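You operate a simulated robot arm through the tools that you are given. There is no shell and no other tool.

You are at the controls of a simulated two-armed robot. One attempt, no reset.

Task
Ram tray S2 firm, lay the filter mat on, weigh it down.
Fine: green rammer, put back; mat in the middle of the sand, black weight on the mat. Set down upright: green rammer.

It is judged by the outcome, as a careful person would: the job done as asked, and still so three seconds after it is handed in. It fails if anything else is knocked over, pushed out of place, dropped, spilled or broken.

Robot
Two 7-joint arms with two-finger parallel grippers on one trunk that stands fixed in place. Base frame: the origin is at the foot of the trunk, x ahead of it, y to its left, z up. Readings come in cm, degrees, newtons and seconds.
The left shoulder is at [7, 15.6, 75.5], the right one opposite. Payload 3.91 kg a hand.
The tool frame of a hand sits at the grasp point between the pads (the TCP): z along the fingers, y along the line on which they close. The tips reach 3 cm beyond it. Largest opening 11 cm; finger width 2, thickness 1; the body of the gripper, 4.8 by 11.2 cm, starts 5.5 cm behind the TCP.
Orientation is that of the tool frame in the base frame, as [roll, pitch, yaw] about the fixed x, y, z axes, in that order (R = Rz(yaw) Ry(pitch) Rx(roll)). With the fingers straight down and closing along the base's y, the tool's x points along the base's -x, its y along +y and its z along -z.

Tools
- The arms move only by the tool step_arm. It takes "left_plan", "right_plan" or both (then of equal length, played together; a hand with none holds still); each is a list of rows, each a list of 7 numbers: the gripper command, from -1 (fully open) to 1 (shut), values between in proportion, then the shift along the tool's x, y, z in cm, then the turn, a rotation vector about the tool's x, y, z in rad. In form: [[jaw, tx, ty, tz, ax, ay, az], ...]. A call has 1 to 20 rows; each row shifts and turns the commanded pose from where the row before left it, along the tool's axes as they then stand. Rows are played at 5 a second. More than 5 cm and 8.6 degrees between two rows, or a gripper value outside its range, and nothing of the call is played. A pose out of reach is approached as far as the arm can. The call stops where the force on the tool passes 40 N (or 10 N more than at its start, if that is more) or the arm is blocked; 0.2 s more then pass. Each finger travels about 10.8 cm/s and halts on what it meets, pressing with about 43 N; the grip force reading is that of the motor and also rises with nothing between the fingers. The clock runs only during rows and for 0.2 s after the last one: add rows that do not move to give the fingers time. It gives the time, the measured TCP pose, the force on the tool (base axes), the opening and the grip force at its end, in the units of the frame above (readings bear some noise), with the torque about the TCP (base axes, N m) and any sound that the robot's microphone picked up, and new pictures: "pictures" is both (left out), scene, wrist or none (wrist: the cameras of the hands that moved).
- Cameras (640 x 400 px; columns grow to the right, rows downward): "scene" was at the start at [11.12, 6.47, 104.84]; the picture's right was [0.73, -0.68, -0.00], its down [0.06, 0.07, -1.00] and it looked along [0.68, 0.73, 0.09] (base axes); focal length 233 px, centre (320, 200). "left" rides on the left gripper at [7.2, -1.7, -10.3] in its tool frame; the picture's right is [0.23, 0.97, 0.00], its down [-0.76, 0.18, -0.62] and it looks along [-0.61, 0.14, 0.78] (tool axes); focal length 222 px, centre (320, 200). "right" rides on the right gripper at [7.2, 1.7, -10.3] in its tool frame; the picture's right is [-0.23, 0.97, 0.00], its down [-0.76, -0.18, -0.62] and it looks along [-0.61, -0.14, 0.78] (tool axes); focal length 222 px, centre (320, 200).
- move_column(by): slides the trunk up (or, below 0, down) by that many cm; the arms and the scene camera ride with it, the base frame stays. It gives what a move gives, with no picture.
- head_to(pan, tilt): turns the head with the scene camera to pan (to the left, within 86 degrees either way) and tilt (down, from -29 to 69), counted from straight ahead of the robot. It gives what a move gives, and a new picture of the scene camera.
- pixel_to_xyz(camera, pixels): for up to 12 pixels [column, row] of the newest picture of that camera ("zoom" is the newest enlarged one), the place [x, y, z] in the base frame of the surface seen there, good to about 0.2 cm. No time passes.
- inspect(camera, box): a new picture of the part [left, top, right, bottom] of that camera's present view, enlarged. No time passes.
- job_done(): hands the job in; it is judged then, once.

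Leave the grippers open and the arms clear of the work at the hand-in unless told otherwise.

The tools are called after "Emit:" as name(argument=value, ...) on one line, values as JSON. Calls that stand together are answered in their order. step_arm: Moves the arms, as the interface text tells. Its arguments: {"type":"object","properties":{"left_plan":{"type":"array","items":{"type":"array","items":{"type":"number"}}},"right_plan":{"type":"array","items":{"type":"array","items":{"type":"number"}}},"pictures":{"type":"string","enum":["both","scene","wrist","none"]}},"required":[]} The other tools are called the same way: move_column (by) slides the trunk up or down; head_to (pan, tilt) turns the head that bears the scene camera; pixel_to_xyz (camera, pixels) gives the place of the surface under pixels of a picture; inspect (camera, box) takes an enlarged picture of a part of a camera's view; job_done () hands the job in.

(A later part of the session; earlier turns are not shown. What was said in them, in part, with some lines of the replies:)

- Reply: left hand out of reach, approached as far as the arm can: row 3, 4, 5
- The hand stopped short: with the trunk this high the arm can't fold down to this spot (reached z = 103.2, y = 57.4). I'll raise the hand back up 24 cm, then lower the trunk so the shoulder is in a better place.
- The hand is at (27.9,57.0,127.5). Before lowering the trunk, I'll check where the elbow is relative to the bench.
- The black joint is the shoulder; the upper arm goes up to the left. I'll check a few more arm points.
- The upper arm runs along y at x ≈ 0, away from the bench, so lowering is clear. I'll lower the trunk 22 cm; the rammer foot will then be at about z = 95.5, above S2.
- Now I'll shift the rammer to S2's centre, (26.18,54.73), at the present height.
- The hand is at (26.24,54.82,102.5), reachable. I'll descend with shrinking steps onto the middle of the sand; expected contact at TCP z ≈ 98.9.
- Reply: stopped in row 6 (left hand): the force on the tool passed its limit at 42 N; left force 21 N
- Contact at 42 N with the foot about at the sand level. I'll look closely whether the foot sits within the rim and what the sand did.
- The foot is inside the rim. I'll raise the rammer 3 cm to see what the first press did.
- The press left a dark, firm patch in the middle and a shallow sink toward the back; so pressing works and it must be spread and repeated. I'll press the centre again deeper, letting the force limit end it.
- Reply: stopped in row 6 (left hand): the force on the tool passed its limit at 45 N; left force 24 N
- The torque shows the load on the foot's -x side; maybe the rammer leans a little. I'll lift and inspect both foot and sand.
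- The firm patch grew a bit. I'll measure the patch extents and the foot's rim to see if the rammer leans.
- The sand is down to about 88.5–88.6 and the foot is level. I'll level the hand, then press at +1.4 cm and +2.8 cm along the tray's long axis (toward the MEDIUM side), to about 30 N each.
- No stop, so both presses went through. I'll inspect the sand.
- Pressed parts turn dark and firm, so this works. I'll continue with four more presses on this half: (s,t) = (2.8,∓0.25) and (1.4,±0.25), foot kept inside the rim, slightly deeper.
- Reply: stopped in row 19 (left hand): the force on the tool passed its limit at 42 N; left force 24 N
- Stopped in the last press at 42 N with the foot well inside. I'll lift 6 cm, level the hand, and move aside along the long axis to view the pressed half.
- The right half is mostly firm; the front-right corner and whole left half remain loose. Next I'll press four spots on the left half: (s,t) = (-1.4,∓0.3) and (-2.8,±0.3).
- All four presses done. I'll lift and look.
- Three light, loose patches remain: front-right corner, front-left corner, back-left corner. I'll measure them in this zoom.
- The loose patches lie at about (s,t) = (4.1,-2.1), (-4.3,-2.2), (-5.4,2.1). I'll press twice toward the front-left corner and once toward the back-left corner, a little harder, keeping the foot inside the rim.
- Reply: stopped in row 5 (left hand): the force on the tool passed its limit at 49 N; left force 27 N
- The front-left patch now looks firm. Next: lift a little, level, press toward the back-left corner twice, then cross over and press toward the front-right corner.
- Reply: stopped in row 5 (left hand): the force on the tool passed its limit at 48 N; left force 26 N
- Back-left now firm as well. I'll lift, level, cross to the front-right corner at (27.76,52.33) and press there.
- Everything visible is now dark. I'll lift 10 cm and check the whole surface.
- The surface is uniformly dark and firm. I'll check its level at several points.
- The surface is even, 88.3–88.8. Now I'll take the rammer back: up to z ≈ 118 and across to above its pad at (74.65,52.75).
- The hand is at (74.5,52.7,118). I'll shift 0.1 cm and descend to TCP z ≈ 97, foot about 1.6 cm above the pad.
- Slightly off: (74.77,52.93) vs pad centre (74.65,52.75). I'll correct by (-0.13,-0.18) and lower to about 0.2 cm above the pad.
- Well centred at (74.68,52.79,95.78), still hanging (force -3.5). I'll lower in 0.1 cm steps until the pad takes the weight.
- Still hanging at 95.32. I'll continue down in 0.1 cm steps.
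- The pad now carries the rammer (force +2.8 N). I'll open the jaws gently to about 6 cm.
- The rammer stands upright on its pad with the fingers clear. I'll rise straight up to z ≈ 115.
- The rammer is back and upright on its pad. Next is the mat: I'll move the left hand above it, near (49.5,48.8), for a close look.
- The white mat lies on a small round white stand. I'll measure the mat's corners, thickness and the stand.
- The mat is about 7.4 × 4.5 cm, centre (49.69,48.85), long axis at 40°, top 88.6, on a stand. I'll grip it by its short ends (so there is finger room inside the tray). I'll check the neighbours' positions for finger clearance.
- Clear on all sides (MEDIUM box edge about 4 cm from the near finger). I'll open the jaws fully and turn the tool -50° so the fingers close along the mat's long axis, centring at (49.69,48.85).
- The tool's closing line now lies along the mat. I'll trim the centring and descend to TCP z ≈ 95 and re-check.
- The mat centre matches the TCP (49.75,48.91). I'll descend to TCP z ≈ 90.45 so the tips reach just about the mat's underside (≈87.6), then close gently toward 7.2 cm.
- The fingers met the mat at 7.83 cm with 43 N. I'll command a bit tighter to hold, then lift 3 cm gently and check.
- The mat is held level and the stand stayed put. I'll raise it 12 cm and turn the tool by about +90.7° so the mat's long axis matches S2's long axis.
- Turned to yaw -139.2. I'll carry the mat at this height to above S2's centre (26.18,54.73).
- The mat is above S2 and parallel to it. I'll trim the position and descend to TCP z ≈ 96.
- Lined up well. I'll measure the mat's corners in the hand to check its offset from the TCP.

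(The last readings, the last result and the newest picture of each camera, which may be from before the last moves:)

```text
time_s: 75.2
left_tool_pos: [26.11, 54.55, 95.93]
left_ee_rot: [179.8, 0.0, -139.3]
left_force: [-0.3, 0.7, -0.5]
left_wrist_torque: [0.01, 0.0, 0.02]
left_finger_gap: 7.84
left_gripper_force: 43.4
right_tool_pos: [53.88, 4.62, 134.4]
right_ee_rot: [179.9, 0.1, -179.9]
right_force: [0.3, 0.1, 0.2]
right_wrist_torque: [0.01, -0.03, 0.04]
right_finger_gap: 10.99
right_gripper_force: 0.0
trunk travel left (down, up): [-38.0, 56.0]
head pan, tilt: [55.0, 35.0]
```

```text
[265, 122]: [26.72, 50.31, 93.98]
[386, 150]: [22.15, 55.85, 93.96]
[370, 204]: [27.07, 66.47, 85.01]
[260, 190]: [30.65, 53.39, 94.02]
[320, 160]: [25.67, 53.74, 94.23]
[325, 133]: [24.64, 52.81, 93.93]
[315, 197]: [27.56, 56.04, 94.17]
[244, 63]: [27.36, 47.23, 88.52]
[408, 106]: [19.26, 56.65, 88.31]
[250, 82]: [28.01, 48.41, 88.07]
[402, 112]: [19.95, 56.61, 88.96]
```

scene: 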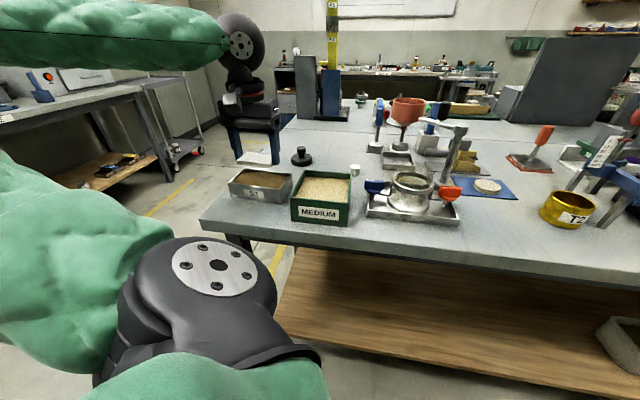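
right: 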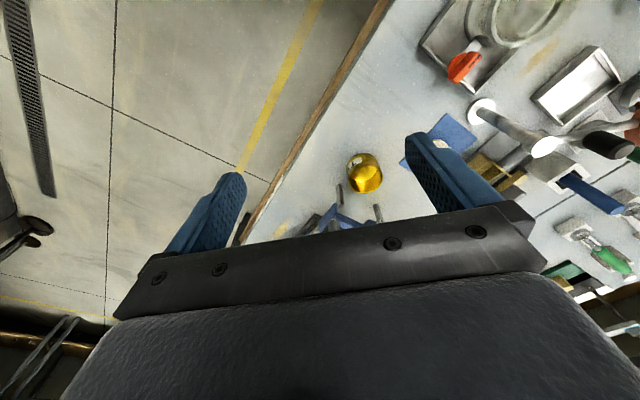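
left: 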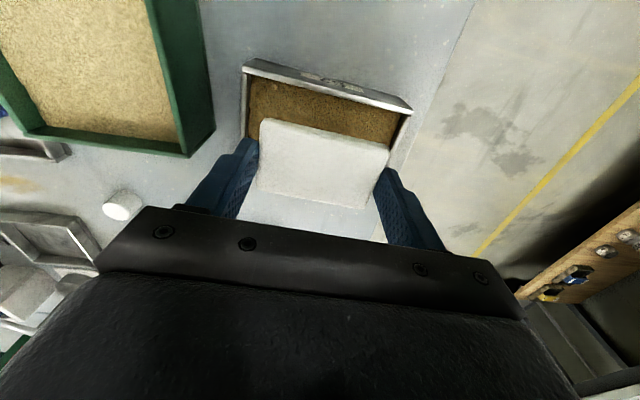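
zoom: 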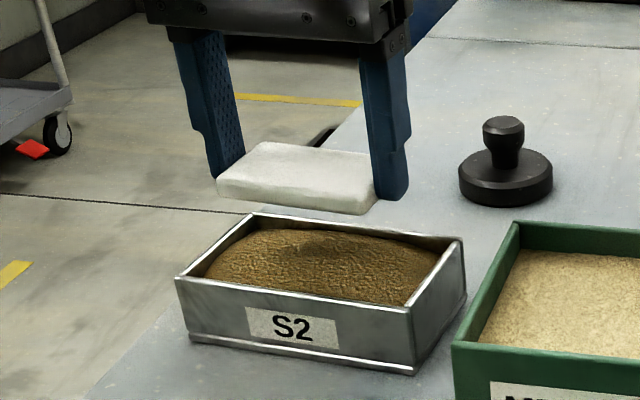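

The mat's centre is about (26.3,54.6), well within tolerance of S2's centre. I'll lower to just above the sand (TCP ≈ 92).

Emit:
step_arm(left_plan=[[-0.2, 0, 0.1, 1.8, 0, 0, 0], [-0.2, 0, 0, 1.6, 0, 0, 0], [-0.2, 0, 0, 0.5, 0, 0, 0], [-0.2, 0, 0, 0, 0, 0, 0]], pictures="both")

Emit:
inspect(camera="scene", box=[220, 140, 300, 210])

```text
time_s: 76.2
left_tool_pos: [26.17, 54.66, 92.14]
left_ee_rot: [179.9, 0.1, -139.3]
left_force: [0.2, 0.1, -0.6]
left_wrist_torque: [0.01, -0.03, 0.02]
left_finger_gap: 7.84
left_gripper_force: 43.0
right_tool_pos: [54.0, 4.56, 134.35]
right_ee_rot: [180.0, 0.0, 179.9]
right_force: [0.7, 0.5, -0.1]
right_wrist_torque: [0.01, -0.02, -0.06]
right_finger_gap: 10.98
right_gripper_force: 0.0
trunk travel left (down, up): [-38.0, 56.0]
head pan, tilt: [55.0, 35.0]
```

scene: 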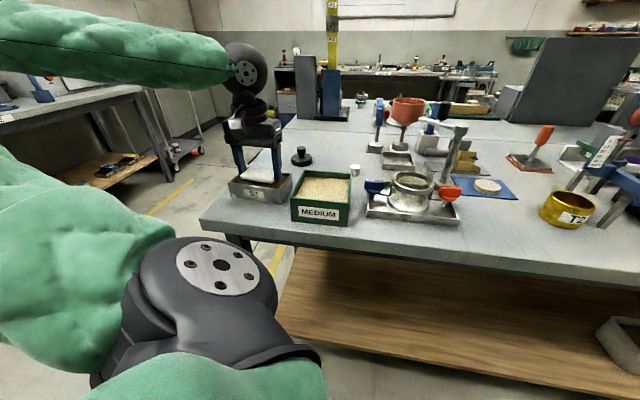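
left: 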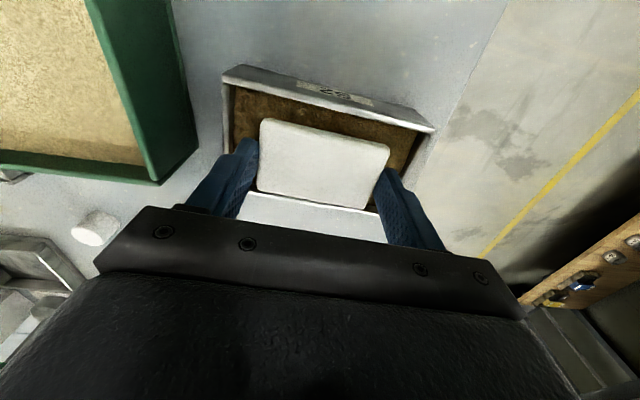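

```text
5.71 times, centred on (260, 175) of scene
```

zoom: 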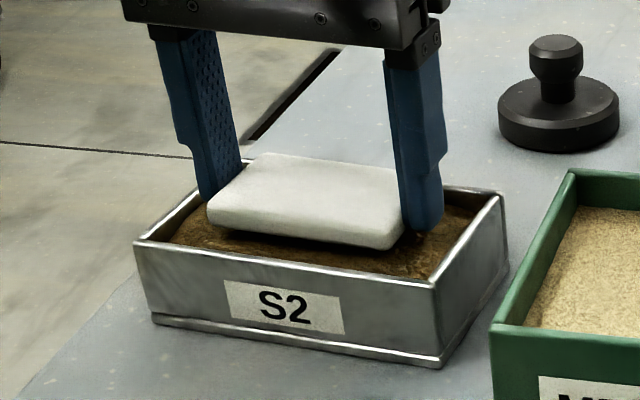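

The mat hovers just above the sand, centred, fingers clear of both end walls. I'll lower in small steps until it touches.

Emit:
step_arm(left_plan=[[-0.2, 0, 0, 0.15, 0, 0, 0], [-0.2, 0, 0, 0.15, 0, 0, 0], [-0.2, 0, 0, 0.1, 0, 0, 0], [-0.2, 0, 0, 0, 0, 0, 0]], pictures="none")

```text
time_s: 77.2
left_tool_pos: [26.24, 54.54, 91.67]
left_ee_rot: [-180.0, 0.0, -139.3]
left_force: [-0.5, 0.6, -0.3]
left_wrist_torque: [0.01, 0.0, 0.02]
left_finger_gap: 7.85
left_gripper_force: 42.9
right_tool_pos: [54.02, 4.58, 134.42]
right_ee_rot: [180.0, 0.0, -180.0]
right_force: [0.4, 0.1, 0.6]
right_wrist_torque: [-0.01, -0.04, -0.03]
right_finger_gap: 11.0
right_gripper_force: 0.0
trunk travel left (down, up): [-38.0, 56.0]
head pan, tilt: [55.0, 35.0]
```

No contact yet at 91.67. I'll go on down in 0.1 cm steps.

Emit:
step_arm(left_plan=[[-0.2, 0, 0, 0.1, 0, 0, 0], [-0.2, 0, 0, 0.1, 0, 0, 0], [-0.2, 0, 0, 0, 0, 0, 0]], pictures="scene")

Emit:
inspect(camera="scene", box=[220, 140, 300, 210])

```text
time_s: 78.0
left_tool_pos: [26.19, 54.55, 91.55]
left_ee_rot: [179.9, 0.2, -139.3]
left_force: [0.7, 1.8, 6.5]
left_wrist_torque: [-0.08, -0.08, 0.03]
left_finger_gap: 7.84
left_gripper_force: 42.7
right_tool_pos: [53.97, 4.54, 134.48]
right_ee_rot: [180.0, 0.0, -180.0]
right_force: [0.1, -0.9, 0.4]
right_wrist_torque: [0.02, 0.01, 0.01]
right_finger_gap: 11.01
right_gripper_force: 0.0
trunk travel left (down, up): [-38.0, 56.0]
head pan, tilt: [55.0, 35.0]
```

scene: 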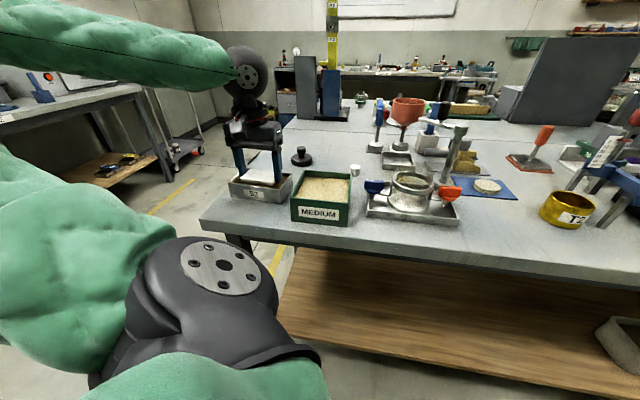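

```text
5.71 times, centred on (260, 175) of scene
```

zoom: 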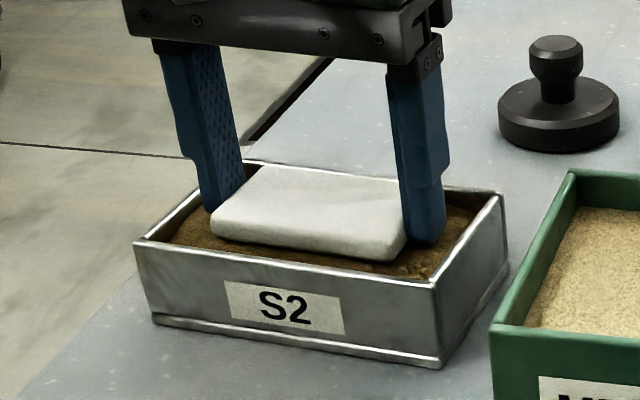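

Contact: 6.5 N. I'll open the jaws only to about 8.6 cm (end walls are close), then rise.

Emit:
step_arm(left_plan=[[-0.44, 0, 0, 0, 0, 0, 0], [-0.5, 0, 0, 0, 0, 0, 0], [-0.56, 0, 0, 0, 0, 0, 0], [-0.56, 0, 0, 0, 0, 0, 0], [-0.56, 0, 0, -0.5, 0, 0, 0], [-0.56, 0, 0, -1, 0, 0, 0], [-0.56, 0, 0, -2, 0, 0, 0], [-0.56, 0, 0, -3, 0, 0, 0], [-0.56, 0, 0, -4, 0, 0, 0], [-0.56, 0, 0, 0, 0, 0, 0]], pictures="both")

Emit:
inspect(camera="scene", box=[220, 140, 300, 210])

Emit:
inspect(camera="left", box=[220, 20, 420, 145])

```text
time_s: 80.2
left_tool_pos: [26.25, 54.76, 102.18]
left_ee_rot: [180.0, 0.0, -139.4]
left_force: [0.5, -0.7, -0.6]
left_wrist_torque: [0.0, -0.02, -0.01]
left_finger_gap: 8.6
left_gripper_force: 0.1
right_tool_pos: [53.94, 4.6, 134.32]
right_ee_rot: [-180.0, 0.0, 179.8]
right_force: [0.6, -1.2, 0.1]
right_wrist_torque: [0.0, -0.02, 0.02]
right_finger_gap: 11.02
right_gripper_force: 0.0
trunk travel left (down, up): [-38.0, 56.0]
head pan, tilt: [55.0, 35.0]
```

scene: 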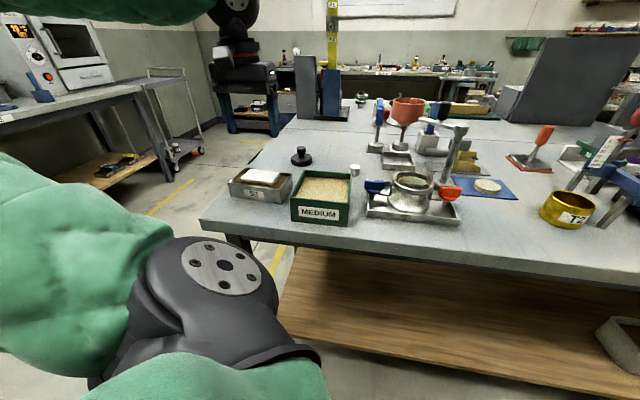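
left: 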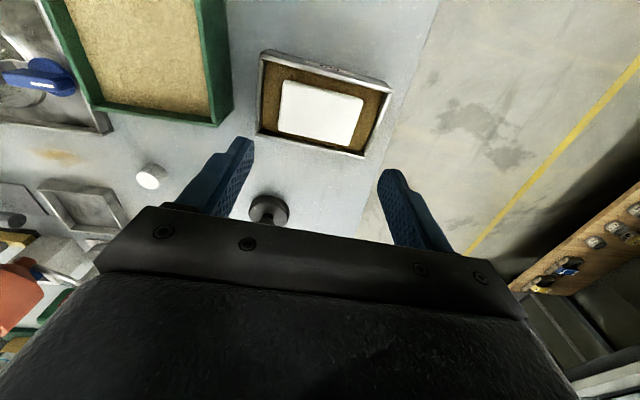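

```text
5.71 times, centred on (260, 175) of scene
```

zoom: 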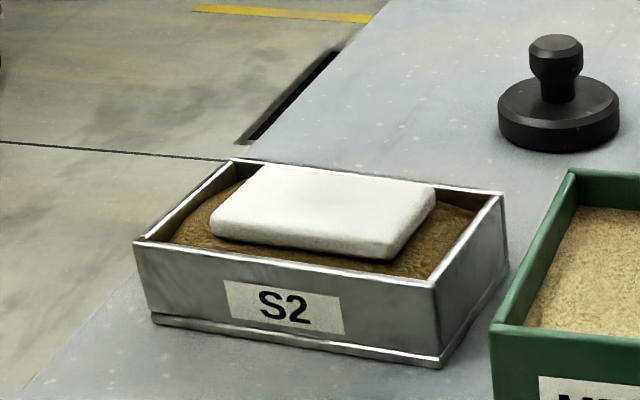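

```text
3.20 times, centred on (320, 82) of left
```

zoom: 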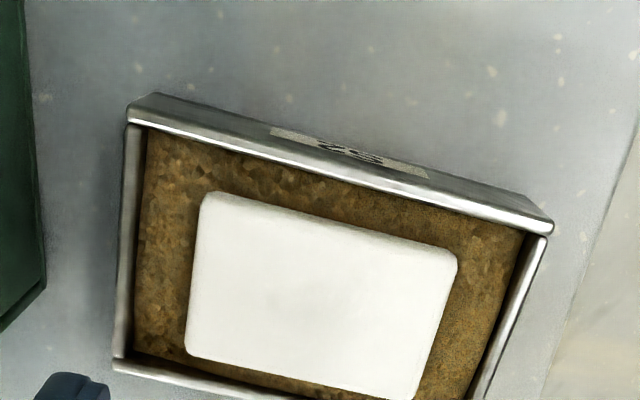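

The mat lies flat in the middle. I'll measure its corners and the tray's inner edges to verify the centring.

Emit:
pixel_to_xyz(camera="zoom", pixels=[[207, 197], [453, 258], [412, 393], [190, 350], [320, 295], [146, 132], [535, 232], [128, 360], [470, 395], [328, 225], [300, 378]])

```text
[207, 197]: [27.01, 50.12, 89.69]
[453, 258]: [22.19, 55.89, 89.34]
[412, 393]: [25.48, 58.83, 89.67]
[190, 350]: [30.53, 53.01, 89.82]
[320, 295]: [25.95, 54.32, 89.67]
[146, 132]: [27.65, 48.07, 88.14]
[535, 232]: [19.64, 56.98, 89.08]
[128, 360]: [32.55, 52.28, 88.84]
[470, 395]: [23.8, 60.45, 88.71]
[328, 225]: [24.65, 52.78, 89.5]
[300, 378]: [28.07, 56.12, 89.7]
```

The mat's centre is (26.3,54.5), within 0.3 cm of S2's centre. Next the black weight near (42.5,63): I'll move above it with the jaws at 6 cm and look.

Emit:
step_arm(left_plan=[[-0.1, -4.44, -1.09, -0.5, 0, 0, 0], [-0.1, -4.44, -1.09, 0, 0, 0, 0], [-0.1, -4.44, -1.09, 0, 0, 0, 0], [-0.1, -4.44, -1.09, 0, 0, 0, 0], [-0.1, 0, 0, 0, 0, 0, 0], [-0.1, 0, 0, 0, 0, 0, 0]], pictures="both")

Emit:
inspect(camera="left", box=[240, 40, 400, 140])

```text
time_s: 81.6
left_tool_pos: [42.51, 62.78, 102.57]
left_ee_rot: [179.9, 0.1, -139.3]
left_force: [-0.1, -0.6, 1.4]
left_wrist_torque: [-0.03, 0.0, 0.0]
left_finger_gap: 6.06
left_gripper_force: 0.1
right_tool_pos: [54.12, 4.61, 134.31]
right_ee_rot: [180.0, 0.0, 180.0]
right_force: [0.3, -0.4, 0.6]
right_wrist_torque: [-0.01, -0.01, -0.02]
right_finger_gap: 10.99
right_gripper_force: 0.1
trunk travel left (down, up): [-38.0, 56.0]
head pan, tilt: [55.0, 35.0]
```

scene: 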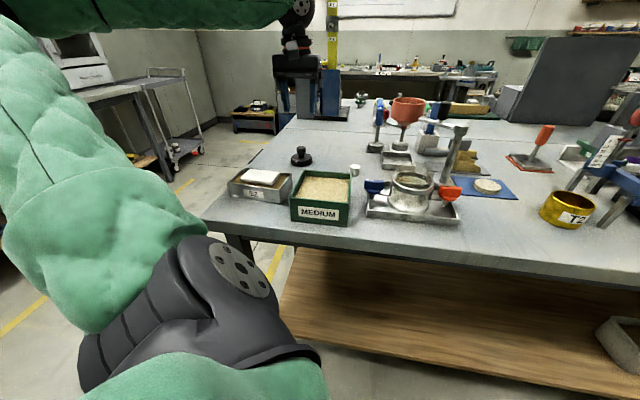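
left: 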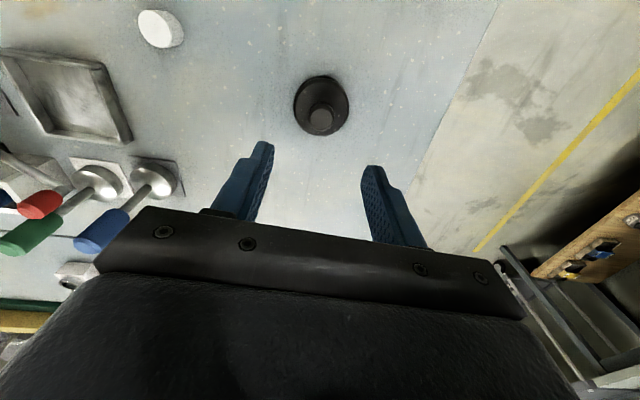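

```text
4.00 times, centred on (320, 90) of left
```

zoom: 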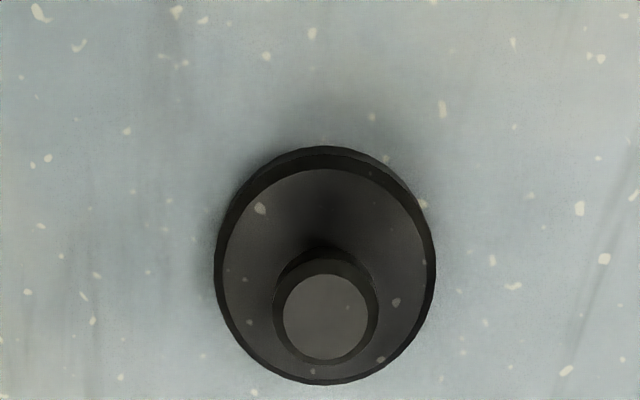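

I see the weight from above: knob face centred at (325,317), base around it. I'll measure them.

Emit:
pixel_to_xyz(camera="zoom", pixels=[[325, 317], [287, 317], [363, 317], [325, 280], [325, 355], [230, 260], [420, 260], [325, 175], [325, 375], [325, 240], [400, 300], [255, 310]])

```text
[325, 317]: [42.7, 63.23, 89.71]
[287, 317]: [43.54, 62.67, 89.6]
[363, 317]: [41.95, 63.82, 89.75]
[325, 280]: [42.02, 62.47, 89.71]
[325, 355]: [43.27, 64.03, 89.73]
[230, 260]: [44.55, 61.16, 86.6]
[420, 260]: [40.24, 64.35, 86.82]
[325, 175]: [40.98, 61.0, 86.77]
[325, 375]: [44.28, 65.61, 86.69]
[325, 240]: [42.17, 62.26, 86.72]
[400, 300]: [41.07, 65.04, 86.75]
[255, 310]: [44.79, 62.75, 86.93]
```

Knob centre (42.69,63.24), top 89.8, base top 86.75. I'll centre the hand there and descend to TCP z ≈ 94.

Emit:
step_arm(left_plan=[[-0.1, -0.44, 0.23, 0, 0, 0, 0], [-0.1, 0, 0, 3, 0, 0, 0], [-0.1, 0, 0, 3, 0, 0, 0], [-0.1, 0, 0, 2.5, 0, 0, 0], [-0.1, 0, 0, 0, 0, 0, 0], [-0.1, 0, 0, 0, 0, 0, 0]], pictures="wrist")

```text
time_s: 83.0
left_tool_pos: [42.6, 63.52, 93.97]
left_ee_rot: [179.9, 0.0, -139.2]
left_force: [0.0, 0.2, 0.5]
left_wrist_torque: [0.0, 0.0, -0.05]
left_finger_gap: 6.05
left_gripper_force: 0.0
right_tool_pos: [54.02, 4.63, 134.47]
right_ee_rot: [-180.0, 0.0, -179.9]
right_force: [-0.7, -0.2, 0.1]
right_wrist_torque: [0.0, -0.04, -0.05]
right_finger_gap: 11.0
right_gripper_force: 0.2
trunk travel left (down, up): [-38.0, 56.0]
head pan, tilt: [55.0, 35.0]
```

left: 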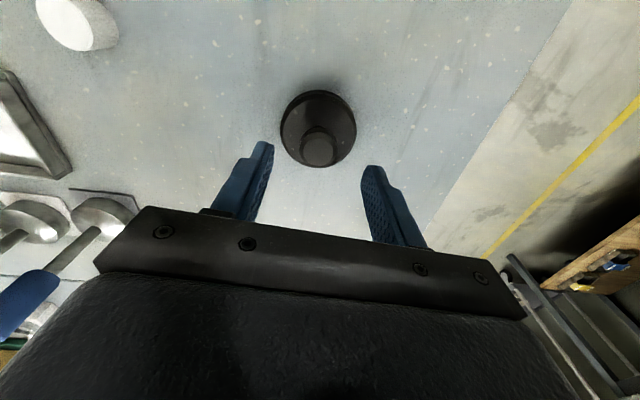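

I'll trim by about 0.2 cm and descend to TCP z ≈ 90.25, tips just above the base.

Emit:
step_arm(left_plan=[[-0.1, 0.1, -0.2, 0, 0, 0, 0], [-0.1, 0, 0, 2, 0, 0, 0], [-0.1, 0, 0, 1.2, 0, 0, 0], [-0.1, 0, 0, 0.5, 0, 0, 0], [-0.1, 0, 0, 0, 0, 0, 0], [-0.1, 0, 0, 0, 0, 0, 0]], pictures="both")

Emit:
inspect(camera="left", box=[220, 80, 420, 220])

Emit:
inspect(camera="scene", box=[260, 110, 340, 180])

```text
time_s: 84.4
left_tool_pos: [42.71, 63.13, 90.44]
left_ee_rot: [180.0, 0.0, -139.3]
left_force: [0.2, 0.1, 0.4]
left_wrist_torque: [0.0, 0.02, 0.01]
left_finger_gap: 6.04
left_gripper_force: 0.0
right_tool_pos: [54.05, 4.49, 134.39]
right_ee_rot: [180.0, 0.0, -180.0]
right_force: [0.6, 0.2, -0.6]
right_wrist_torque: [0.0, 0.01, 0.0]
right_finger_gap: 11.05
right_gripper_force: 0.1
trunk travel left (down, up): [-38.0, 56.0]
head pan, tilt: [55.0, 35.0]
```

scene: 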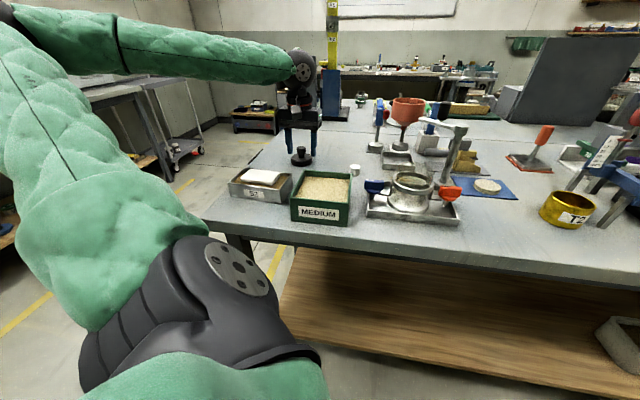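
left: 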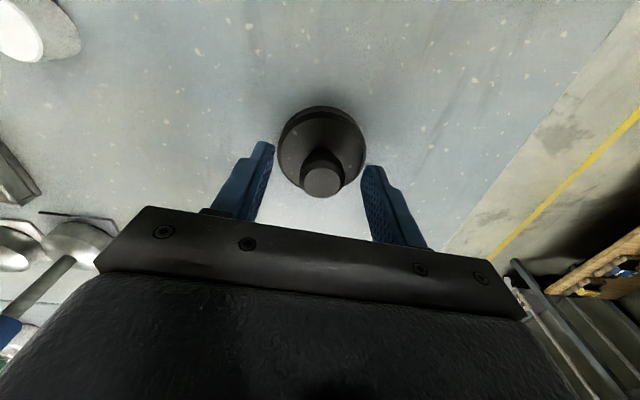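

```text
2.86 times, centred on (320, 150) of left
```

zoom: 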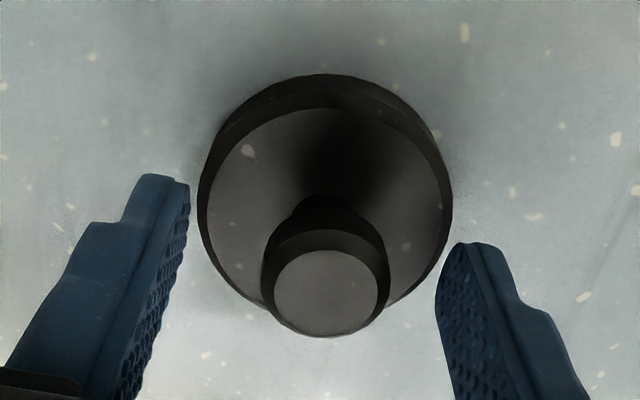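

```text
5.71 times, centred on (300, 145) of scene
```

zoom: 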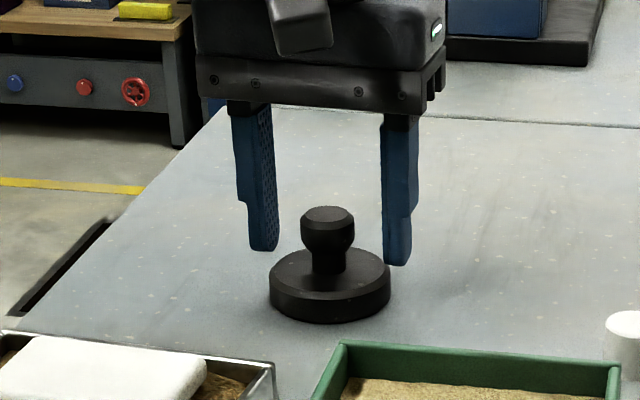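

The knob stands between the fingers, tips just above the base. I'll close the jaws on the knob.

Emit:
step_arm(left_plan=[[0.2, 0, 0, 0, 0, 0, 0], [0.45, 0, 0, 0, 0, 0, 0], [1, 0, 0, 0, 0, 0, 0], [1, 0, 0, 0, 0, 0, 0], [1, 0, 0, 0, 0, 0, 0]], pictures="wrist")

```text
time_s: 85.6
left_tool_pos: [42.67, 63.08, 90.41]
left_ee_rot: [179.9, 0.0, -139.3]
left_force: [-0.8, 0.9, 0.1]
left_wrist_torque: [-0.01, 0.0, -0.04]
left_finger_gap: 2.72
left_gripper_force: 42.7
right_tool_pos: [53.99, 4.63, 134.44]
right_ee_rot: [180.0, 0.0, -180.0]
right_force: [1.1, 0.5, 0.0]
right_wrist_torque: [0.02, 0.0, 0.01]
right_finger_gap: 11.02
right_gripper_force: 0.0
trunk travel left (down, up): [-38.0, 56.0]
head pan, tilt: [55.0, 35.0]
```

left: 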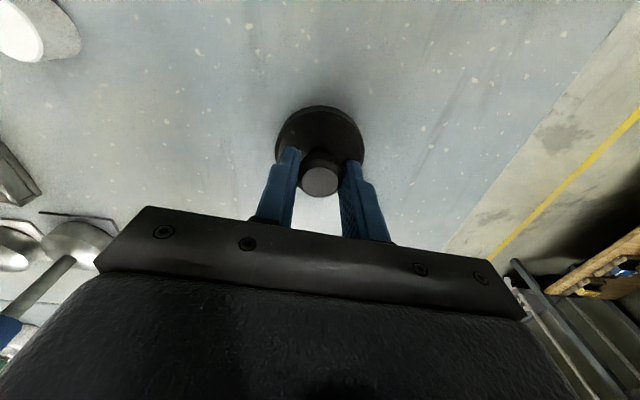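

The knob is gripped (2.72 cm, 43 N). I'll lift gently, first small then more, to TCP z ≈ 103.

Emit:
step_arm(left_plan=[[1, 0, 0, -0.5, 0, 0, 0], [1, 0, 0, -1, 0, 0, 0], [1, 0, 0, -2, 0, 0, 0], [1, 0, 0, -3, 0, 0, 0], [1, 0, 0, -3, 0, 0, 0], [1, 0, 0, -3, 0, 0, 0], [1, 0, 0, 0, 0, 0, 0]], pictures="both")

Emit:
inspect(camera="scene", box=[260, 80, 340, 150])

```text
time_s: 87.2
left_tool_pos: [42.63, 63.25, 102.93]
left_ee_rot: [179.8, 0.0, -139.3]
left_force: [0.5, 0.3, -4.4]
left_wrist_torque: [0.01, 0.0, -0.02]
left_finger_gap: 2.73
left_gripper_force: 42.9
right_tool_pos: [54.09, 4.57, 134.43]
right_ee_rot: [-180.0, 0.0, 180.0]
right_force: [0.7, 0.6, 0.3]
right_wrist_torque: [0.01, -0.01, 0.01]
right_finger_gap: 11.01
right_gripper_force: 0.0
trunk travel left (down, up): [-38.0, 56.0]
head pan, tilt: [55.0, 35.0]
```

scene: 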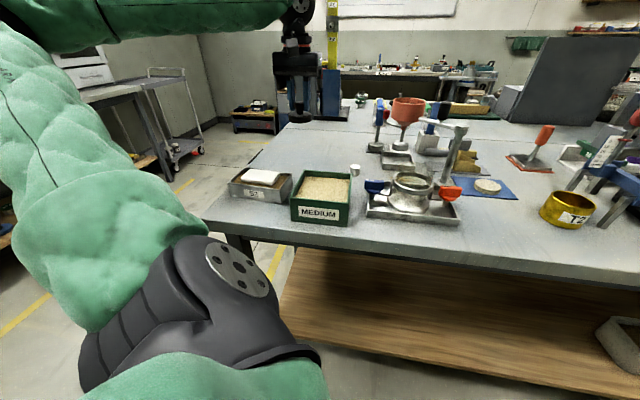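
left: 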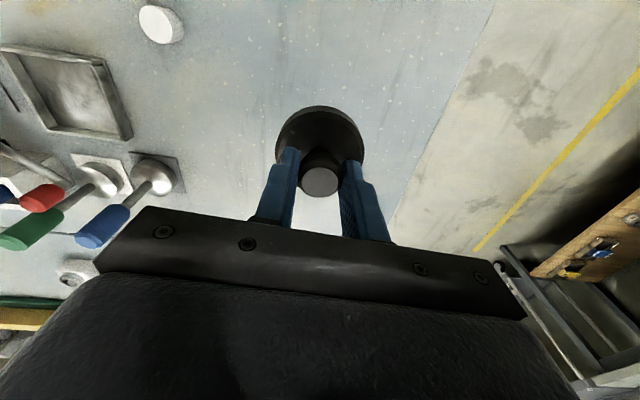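

```text
5.71 times, centred on (300, 115) of scene
```

zoom: 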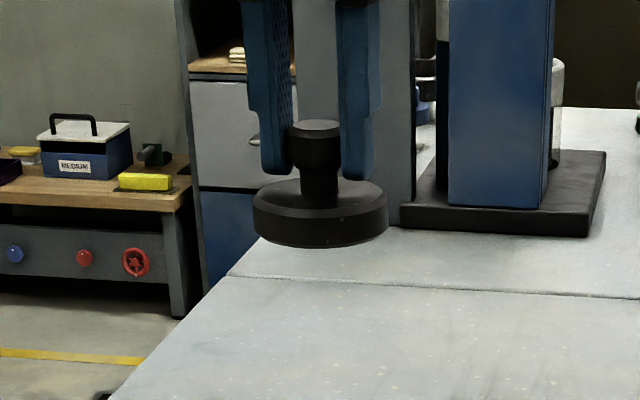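

The weight hangs level (about 0.45 kg). I'll carry it to above the mat's centre at (26.27,54.53).

Emit:
step_arm(left_plan=[[1, 4.5, 1.04, 0, 0, 0, 0], [1, 4.5, 1.04, 0, 0, 0, 0], [1, 4.5, 1.04, 0, 0, 0, 0], [1, 4.5, 1.04, 0, 0, 0, 0], [1, 0, 0, 0, 0, 0, 0], [1, 0, 0, 0, 0, 0, 0]], pictures="both")

```text
time_s: 88.6
left_tool_pos: [26.43, 54.28, 103.05]
left_ee_rot: [179.9, 0.1, -139.3]
left_force: [-0.9, 0.6, -3.8]
left_wrist_torque: [0.01, 0.0, 0.02]
left_finger_gap: 2.73
left_gripper_force: 43.1
right_tool_pos: [53.9, 4.53, 134.46]
right_ee_rot: [179.9, 0.1, -179.9]
right_force: [-0.6, -0.8, -0.2]
right_wrist_torque: [0.01, -0.01, 0.01]
right_finger_gap: 11.0
right_gripper_force: 0.0
trunk travel left (down, up): [-38.0, 56.0]
head pan, tilt: [55.0, 35.0]
```

scene: 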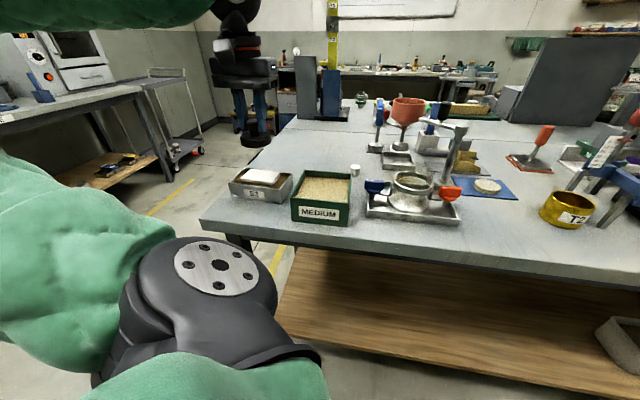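
left: 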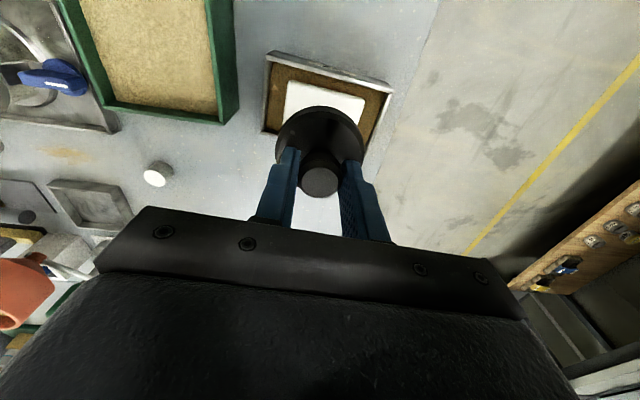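

I'll trim 0.3 cm and lower to TCP z ≈ 96.2, weight about 1 cm above the mat.

Emit:
step_arm(left_plan=[[1, -0.04, 0.27, 2.5, 0, 0, 0], [1, 0, 0, 2.5, 0, 0, 0], [1, 0, 0, 1.8, 0, 0, 0], [1, 0, 0, 0, 0, 0, 0], [1, 0, 0, 0, 0, 0, 0]], pictures="both")

Emit:
inspect(camera="scene", box=[220, 130, 300, 210])

Emit:
inspect(camera="left", box=[210, 50, 430, 200])

```text
time_s: 89.8
left_tool_pos: [26.35, 54.91, 95.84]
left_ee_rot: [180.0, 0.1, -139.4]
left_force: [-0.1, 0.8, -4.2]
left_wrist_torque: [0.02, 0.0, 0.0]
left_finger_gap: 2.73
left_gripper_force: 43.4
right_tool_pos: [54.1, 4.61, 134.4]
right_ee_rot: [-180.0, 0.0, -180.0]
right_force: [0.4, -0.3, 0.1]
right_wrist_torque: [0.0, 0.03, 0.01]
right_finger_gap: 11.01
right_gripper_force: 0.1
trunk travel left (down, up): [-38.0, 56.0]
head pan, tilt: [55.0, 35.0]
```

scene: 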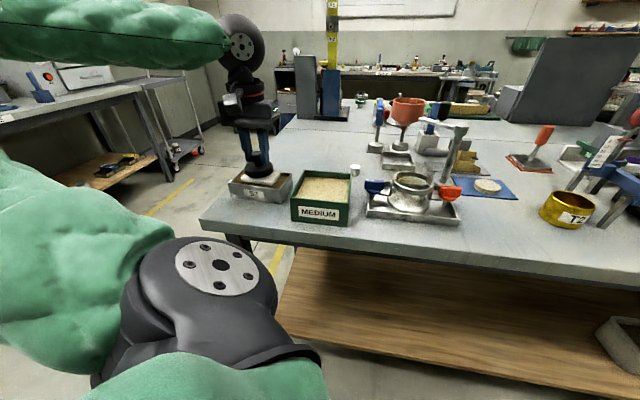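
left: 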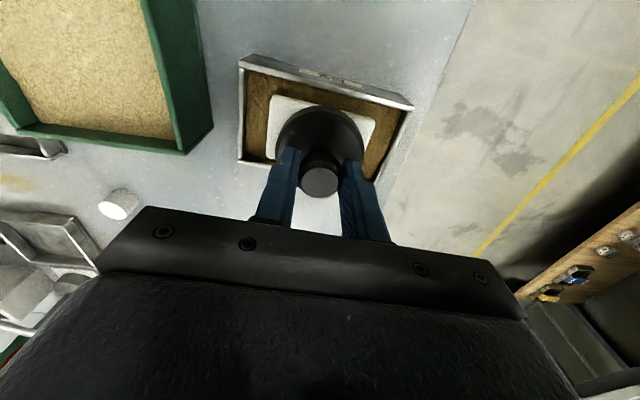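

```text
5.00 times, centred on (260, 170) of scene
```

zoom: 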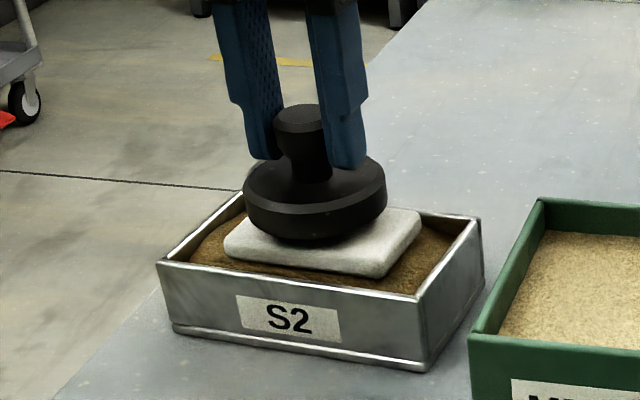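

```text
2.67 times, centred on (320, 125) of left
```

zoom: 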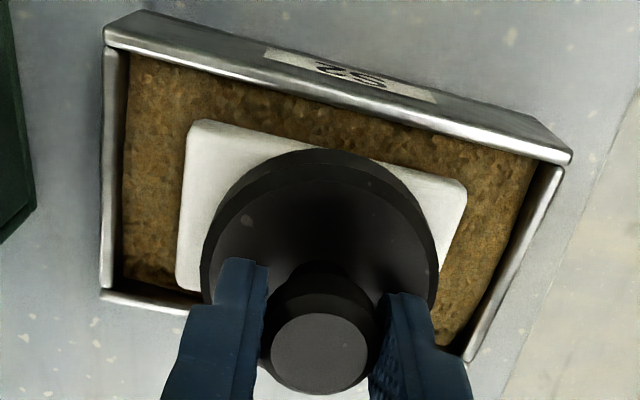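

The reading says y = 54.9; I'll hold still once to re-read before trimming.

Emit:
step_arm(left_plan=[[1, 0, 0, 0, 0, 0, 0]], pictures="none")

Emit:
pixel_to_xyz(camera="zoom", pixels=[[318, 352], [280, 352], [358, 352], [318, 318], [318, 385], [195, 125], [462, 185], [182, 288]])

```text
time_s: 90.2
left_tool_pos: [26.29, 54.94, 95.84]
left_ee_rot: [179.9, 0.0, -139.3]
left_force: [-0.2, 0.9, -3.6]
left_wrist_torque: [-0.02, -0.01, 0.0]
left_finger_gap: 2.71
left_gripper_force: 42.9
right_tool_pos: [54.03, 4.53, 134.45]
right_ee_rot: [-179.9, 0.0, 180.0]
right_force: [-0.1, -0.2, -0.1]
right_wrist_torque: [0.01, 0.01, -0.03]
right_finger_gap: 11.0
right_gripper_force: 0.0
trunk travel left (down, up): [-38.0, 56.0]
head pan, tilt: [55.0, 35.0]
```

```text
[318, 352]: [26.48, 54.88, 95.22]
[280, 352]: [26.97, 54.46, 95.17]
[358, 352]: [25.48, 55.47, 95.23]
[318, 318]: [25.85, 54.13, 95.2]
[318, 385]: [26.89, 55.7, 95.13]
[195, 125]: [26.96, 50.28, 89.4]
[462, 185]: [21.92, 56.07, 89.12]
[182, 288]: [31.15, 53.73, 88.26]
```

The knob centre is (26.35,54.93); the mat centre (26.3,54.5). I'll shift by -0.4 in y and lower to near contact.

Emit:
step_arm(left_plan=[[1, 0.33, -0.28, 0, 0, 0, 0], [1, 0, 0, 0.2, 0, 0, 0], [1, 0, 0, 0.2, 0, 0, 0], [1, 0, 0, 0.1, 0, 0, 0], [1, 0, 0, 0, 0, 0, 0]], pictures="wrist")

```text
time_s: 91.4
left_tool_pos: [26.07, 54.36, 95.52]
left_ee_rot: [179.8, 0.0, -139.3]
left_force: [0.3, -0.3, -4.0]
left_wrist_torque: [0.01, -0.03, 0.01]
left_finger_gap: 2.7
left_gripper_force: 42.9
right_tool_pos: [53.98, 4.61, 134.4]
right_ee_rot: [180.0, 0.1, 179.9]
right_force: [-0.5, 0.0, -0.5]
right_wrist_torque: [0.0, 0.03, -0.03]
right_finger_gap: 11.01
right_gripper_force: 0.1
trunk travel left (down, up): [-38.0, 56.0]
head pan, tilt: [55.0, 35.0]
```

left: 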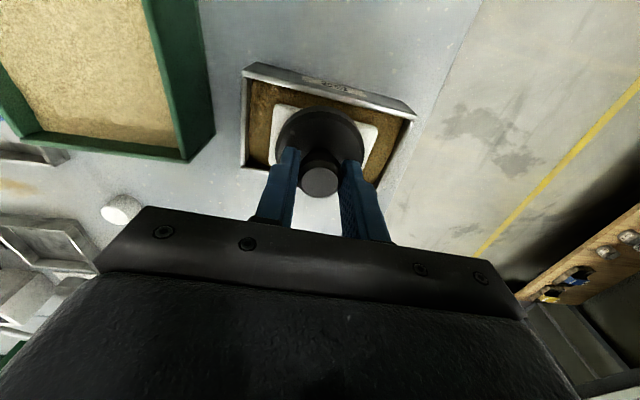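

Now (26.07,54.36), about 0.2 cm past. I'll trim back 0.2 cm and lower in 0.1 cm steps until the mat takes the load.

Emit:
step_arm(left_plan=[[1, -0.2, 0, 0, 0, 0, 0], [1, 0, 0, 0.15, 0, 0, 0], [1, 0, 0, 0.1, 0, 0, 0], [1, 0, 0, 0, 0, 0, 0]], pictures="none")

```text
time_s: 92.4
left_tool_pos: [26.25, 54.42, 95.28]
left_ee_rot: [179.9, 0.0, -139.3]
left_force: [0.1, 0.2, -3.9]
left_wrist_torque: [0.02, -0.02, 0.05]
left_finger_gap: 2.73
left_gripper_force: 43.7
right_tool_pos: [53.87, 4.59, 134.4]
right_ee_rot: [-180.0, 0.0, 180.0]
right_force: [0.5, -0.5, 0.2]
right_wrist_torque: [-0.04, -0.02, 0.01]
right_finger_gap: 11.03
right_gripper_force: 0.2
trunk travel left (down, up): [-38.0, 56.0]
head pan, tilt: [55.0, 35.0]
```

Centred at (26.25,54.42), still hanging at 95.28. I'll continue down.

Emit:
step_arm(left_plan=[[1, 0, 0, 0.1, 0, 0, 0], [1, 0, 0, 0.1, 0, 0, 0], [1, 0, 0, 0, 0, 0, 0]], pictures="none")

```text
time_s: 93.2
left_tool_pos: [26.29, 54.37, 95.14]
left_ee_rot: [179.9, 0.1, -139.3]
left_force: [0.2, 0.6, 1.9]
left_wrist_torque: [-0.01, 0.01, 0.01]
left_finger_gap: 2.73
left_gripper_force: 43.5
right_tool_pos: [53.96, 4.57, 134.39]
right_ee_rot: [-180.0, 0.0, -180.0]
right_force: [0.2, 0.0, 0.1]
right_wrist_torque: [0.0, 0.05, -0.02]
right_finger_gap: 10.99
right_gripper_force: 0.1
trunk travel left (down, up): [-38.0, 56.0]
head pan, tilt: [55.0, 35.0]
```

The mat now carries the weight (force +1.9 N). I'll open the jaws gently to about 6 cm.

Emit:
step_arm(left_plan=[[0.45, 0, 0, 0, 0, 0, 0], [0.2, 0, 0, 0, 0, 0, 0], [-0.1, 0, 0, 0, 0, 0, 0], [-0.1, 0, 0, 0, 0, 0, 0]], pictures="both")

Emit:
inspect(camera="scene", box=[220, 130, 300, 210])

```text
time_s: 94.2
left_tool_pos: [26.29, 54.43, 95.19]
left_ee_rot: [179.9, 0.0, -139.3]
left_force: [-0.4, 0.0, -0.4]
left_wrist_torque: [0.0, 0.01, 0.01]
left_finger_gap: 6.05
left_gripper_force: 0.1
right_tool_pos: [54.0, 4.5, 134.44]
right_ee_rot: [180.0, 0.0, 180.0]
right_force: [0.2, -0.2, -0.1]
right_wrist_torque: [0.0, 0.03, 0.0]
right_finger_gap: 11.01
right_gripper_force: 0.0
trunk travel left (down, up): [-38.0, 56.0]
head pan, tilt: [55.0, 35.0]
```

scene: 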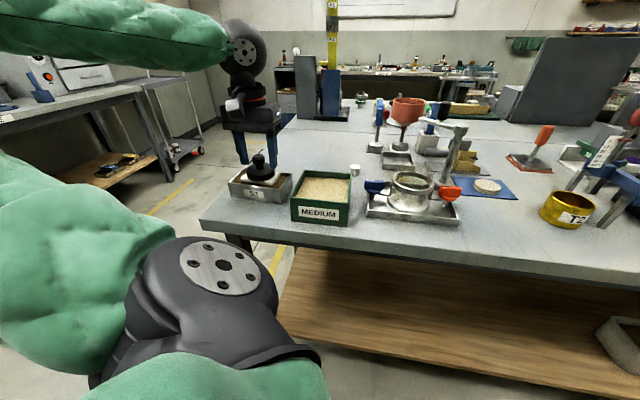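
left: 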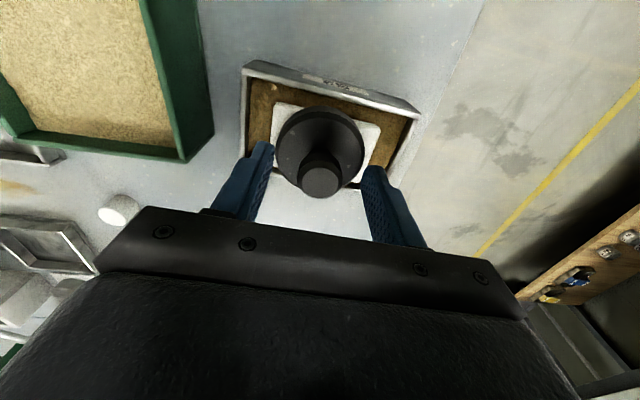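

```text
5.00 times, centred on (260, 170) of scene
```

zoom: 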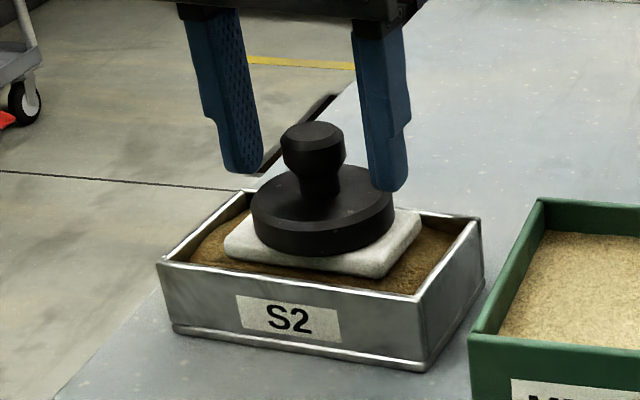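

The weight stands on the mat, fingers clear of it. I'll rise straight up 20 cm.

Emit:
step_arm(left_plan=[[-0.1, 0, 0, -1.5, 0, 0, 0], [-0.1, 0, 0, -3, 0, 0, 0], [-0.1, 0, 0, -4, 0, 0, 0], [-0.1, 0, 0, -4, 0, 0, 0], [-0.5, 0, 0, -4, 0, 0, 0], [-1, 0, 0, -4, 0, 0, 0], [-1, 0, 0, 0, 0, 0, 0]], pictures="both")

Emit:
inspect(camera="scene", box=[220, 130, 300, 210])

Emit:
inspect(camera="left", box=[230, 0, 430, 125])

```text
time_s: 95.8
left_tool_pos: [26.32, 54.74, 115.57]
left_ee_rot: [180.0, 0.0, -139.3]
left_force: [0.3, -0.1, 0.9]
left_wrist_torque: [0.03, -0.01, 0.02]
left_finger_gap: 11.0
left_gripper_force: 0.1
right_tool_pos: [53.97, 4.58, 134.37]
right_ee_rot: [-180.0, 0.0, -180.0]
right_force: [-0.3, -0.5, 0.3]
right_wrist_torque: [0.0, -0.01, 0.01]
right_finger_gap: 10.99
right_gripper_force: 0.1
trunk travel left (down, up): [-38.0, 56.0]
head pan, tilt: [55.0, 35.0]
```

scene: 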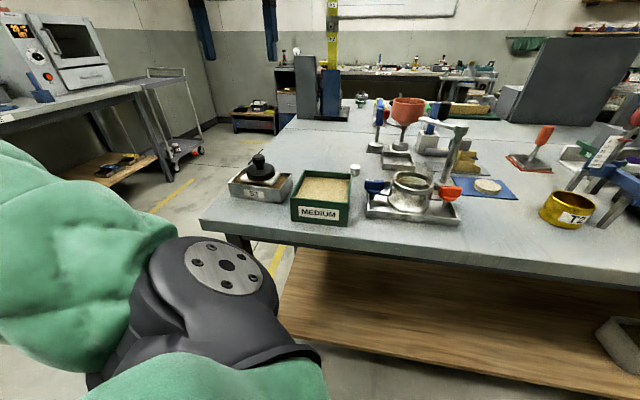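
left: 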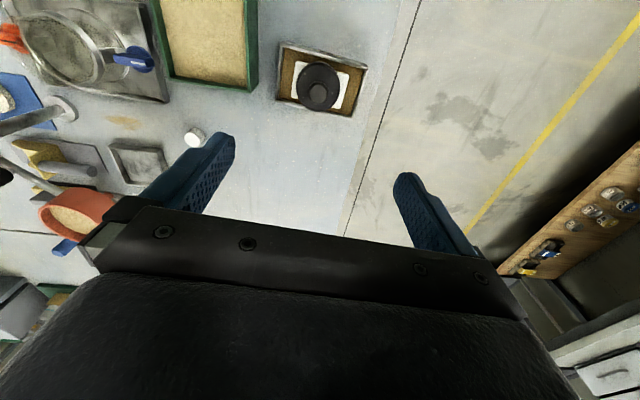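

```text
5.00 times, centred on (260, 170) of scene
```

zoom: 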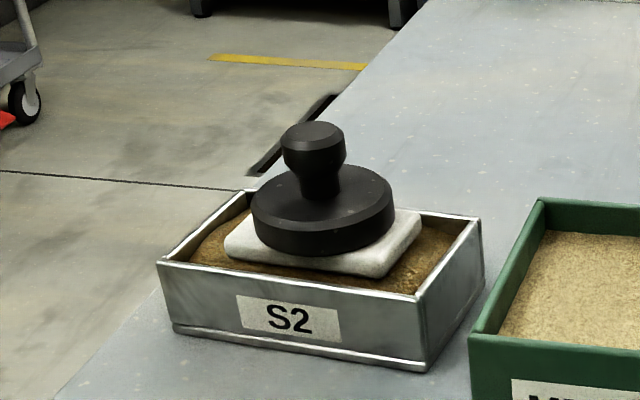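

```text
3.20 times, centred on (330, 62) of left
```

zoom: 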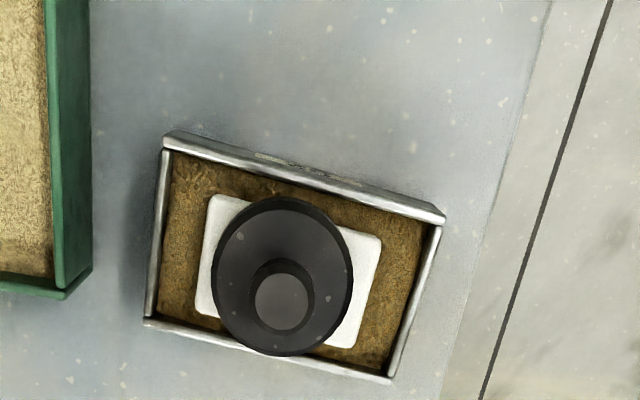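

The weight sits centrally on the mat. I'll look closely at the sand around the mat to check it is still firm everywhere.

Emit:
inspect(camera="scene", box=[228, 162, 296, 206])

Emit:
inspect(camera="left", box=[265, 35, 375, 125])

```text
9.09 times, centred on (262, 184) of scene
```

zoom: 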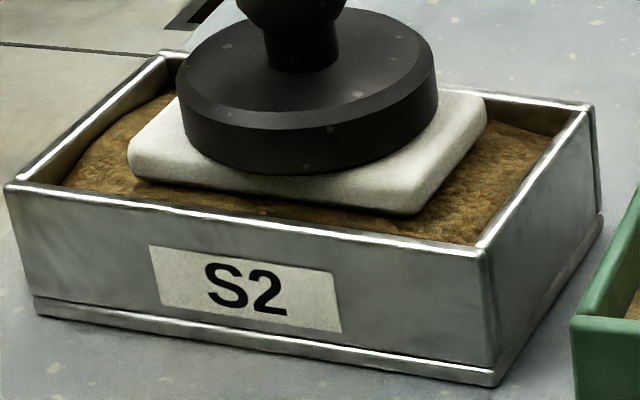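

```text
4.44 times, centred on (320, 80) of left
```

zoom: 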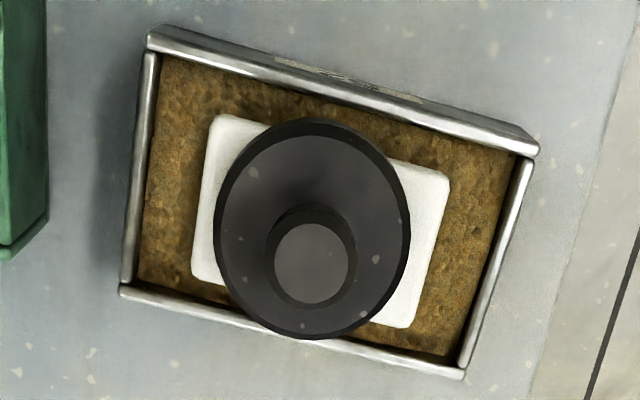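

All firm and in place. I'll raise the left hand further and check the rest of the bench (rammer, stand, others).

Emit:
step_arm(left_plan=[[-1, 0, 0, -4, 0, 0, 0], [-1, 0, 0, -4, 0, 0, 0], [-1, 0, 0, -4, 0, 0, 0], [-1, 0, 0, -4, 0, 0, 0], [-1, 0, 0, 0, 0, 0, 0]], pictures="wrist")

Emit:
head_to(pan=42, tilt=30)

Emit:
inspect(camera="scene", box=[260, 90, 460, 215])

Emit:
inspect(camera="left", box=[0, 60, 240, 260])

```text
time_s: 97.0
left_tool_pos: [26.45, 54.22, 131.88]
left_ee_rot: [179.9, -0.1, -139.3]
left_force: [-0.4, -0.4, -0.4]
left_wrist_torque: [-0.04, 0.03, 0.02]
left_finger_gap: 10.99
left_gripper_force: 0.0
right_tool_pos: [53.89, 4.47, 134.43]
right_ee_rot: [-180.0, 0.0, -179.9]
right_force: [0.2, -0.1, -0.5]
right_wrist_torque: [-0.01, 0.01, 0.01]
right_finger_gap: 11.01
right_gripper_force: 0.2
trunk travel left (down, up): [-38.0, 56.0]
head pan, tilt: [55.0, 35.0]
```

left: 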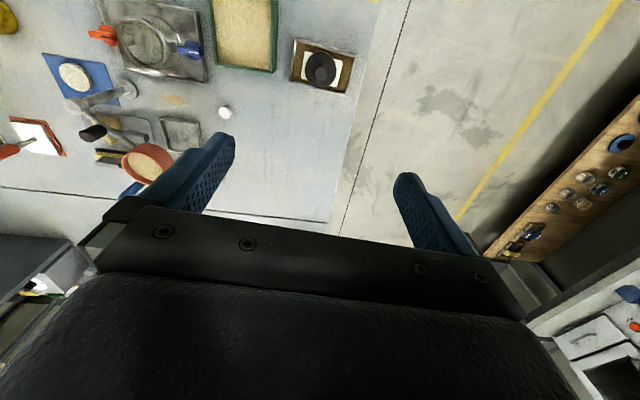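

```text
time_s: 97.8
left_tool_pos: [26.38, 54.22, 131.76]
left_ee_rot: [179.8, 0.0, -139.3]
left_force: [0.0, 0.6, 0.0]
left_wrist_torque: [-0.03, -0.01, 0.0]
left_finger_gap: 11.0
left_gripper_force: 0.1
right_tool_pos: [53.96, 4.64, 134.49]
right_ee_rot: [-180.0, 0.0, 180.0]
right_force: [-0.2, -0.2, -0.1]
right_wrist_torque: [0.02, 0.03, 0.01]
right_finger_gap: 10.99
right_gripper_force: 0.1
trunk travel left (down, up): [-38.0, 56.0]
head pan, tilt: [42.0, 30.0]
```

scene: 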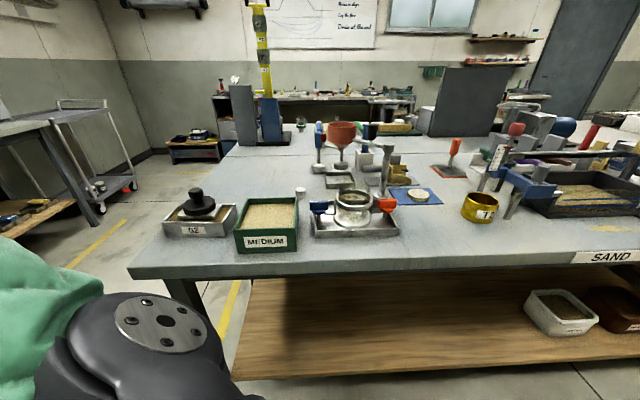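

```text
3.20 times, centred on (360, 152) of scene
```

zoom: 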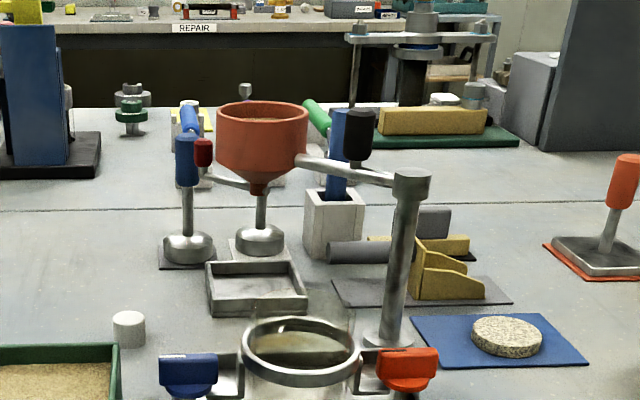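

```text
2.00 times, centred on (120, 160) of left
```

zoom: 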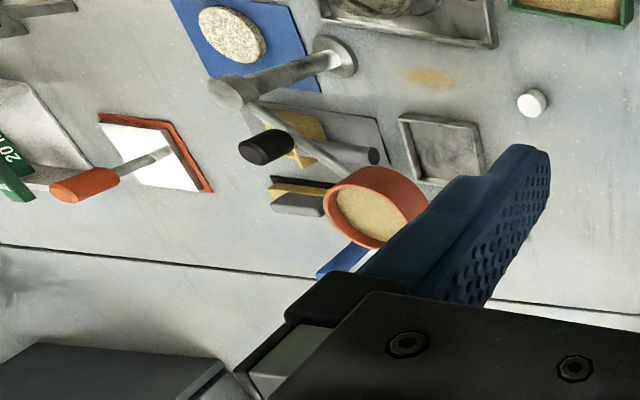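

The rammer is upright on its pad, the mat and weight are on S2, and the rest of the bench is undisturbed. Both grippers are open and the hands are high above the work. I'm handing the job in.

Emit:
job_done()

```text
The job is handed in.
```

I rammed tray S2 firm, laid the filter mat on the sand and set the black weight on it. The job is handed in, and I haven't seen the judge's verdict.

- **Sand:** I pressed it all over with the green rammer, at up to about 49 N, until the whole surface turned dark and even. Its height varied by about 0.5 cm (z 88.3–88.8), slightly raised in the middle.
- **Rammer:** it is back upright, centred on its own pad.
- **Mat:** I took the white slab on the round stand to be the filter mat, since nothing on the bench was labelled. It lies flat, lined up with the tray, with its centre about 0.3 cm from the tray's centre.
- **Weight:** it stands level on the middle of the mat, clear of the tray's rim.

In my last look at the bench, nothing else had moved, tipped or spilled. Both grippers are open, with the hands raised well above the bench.
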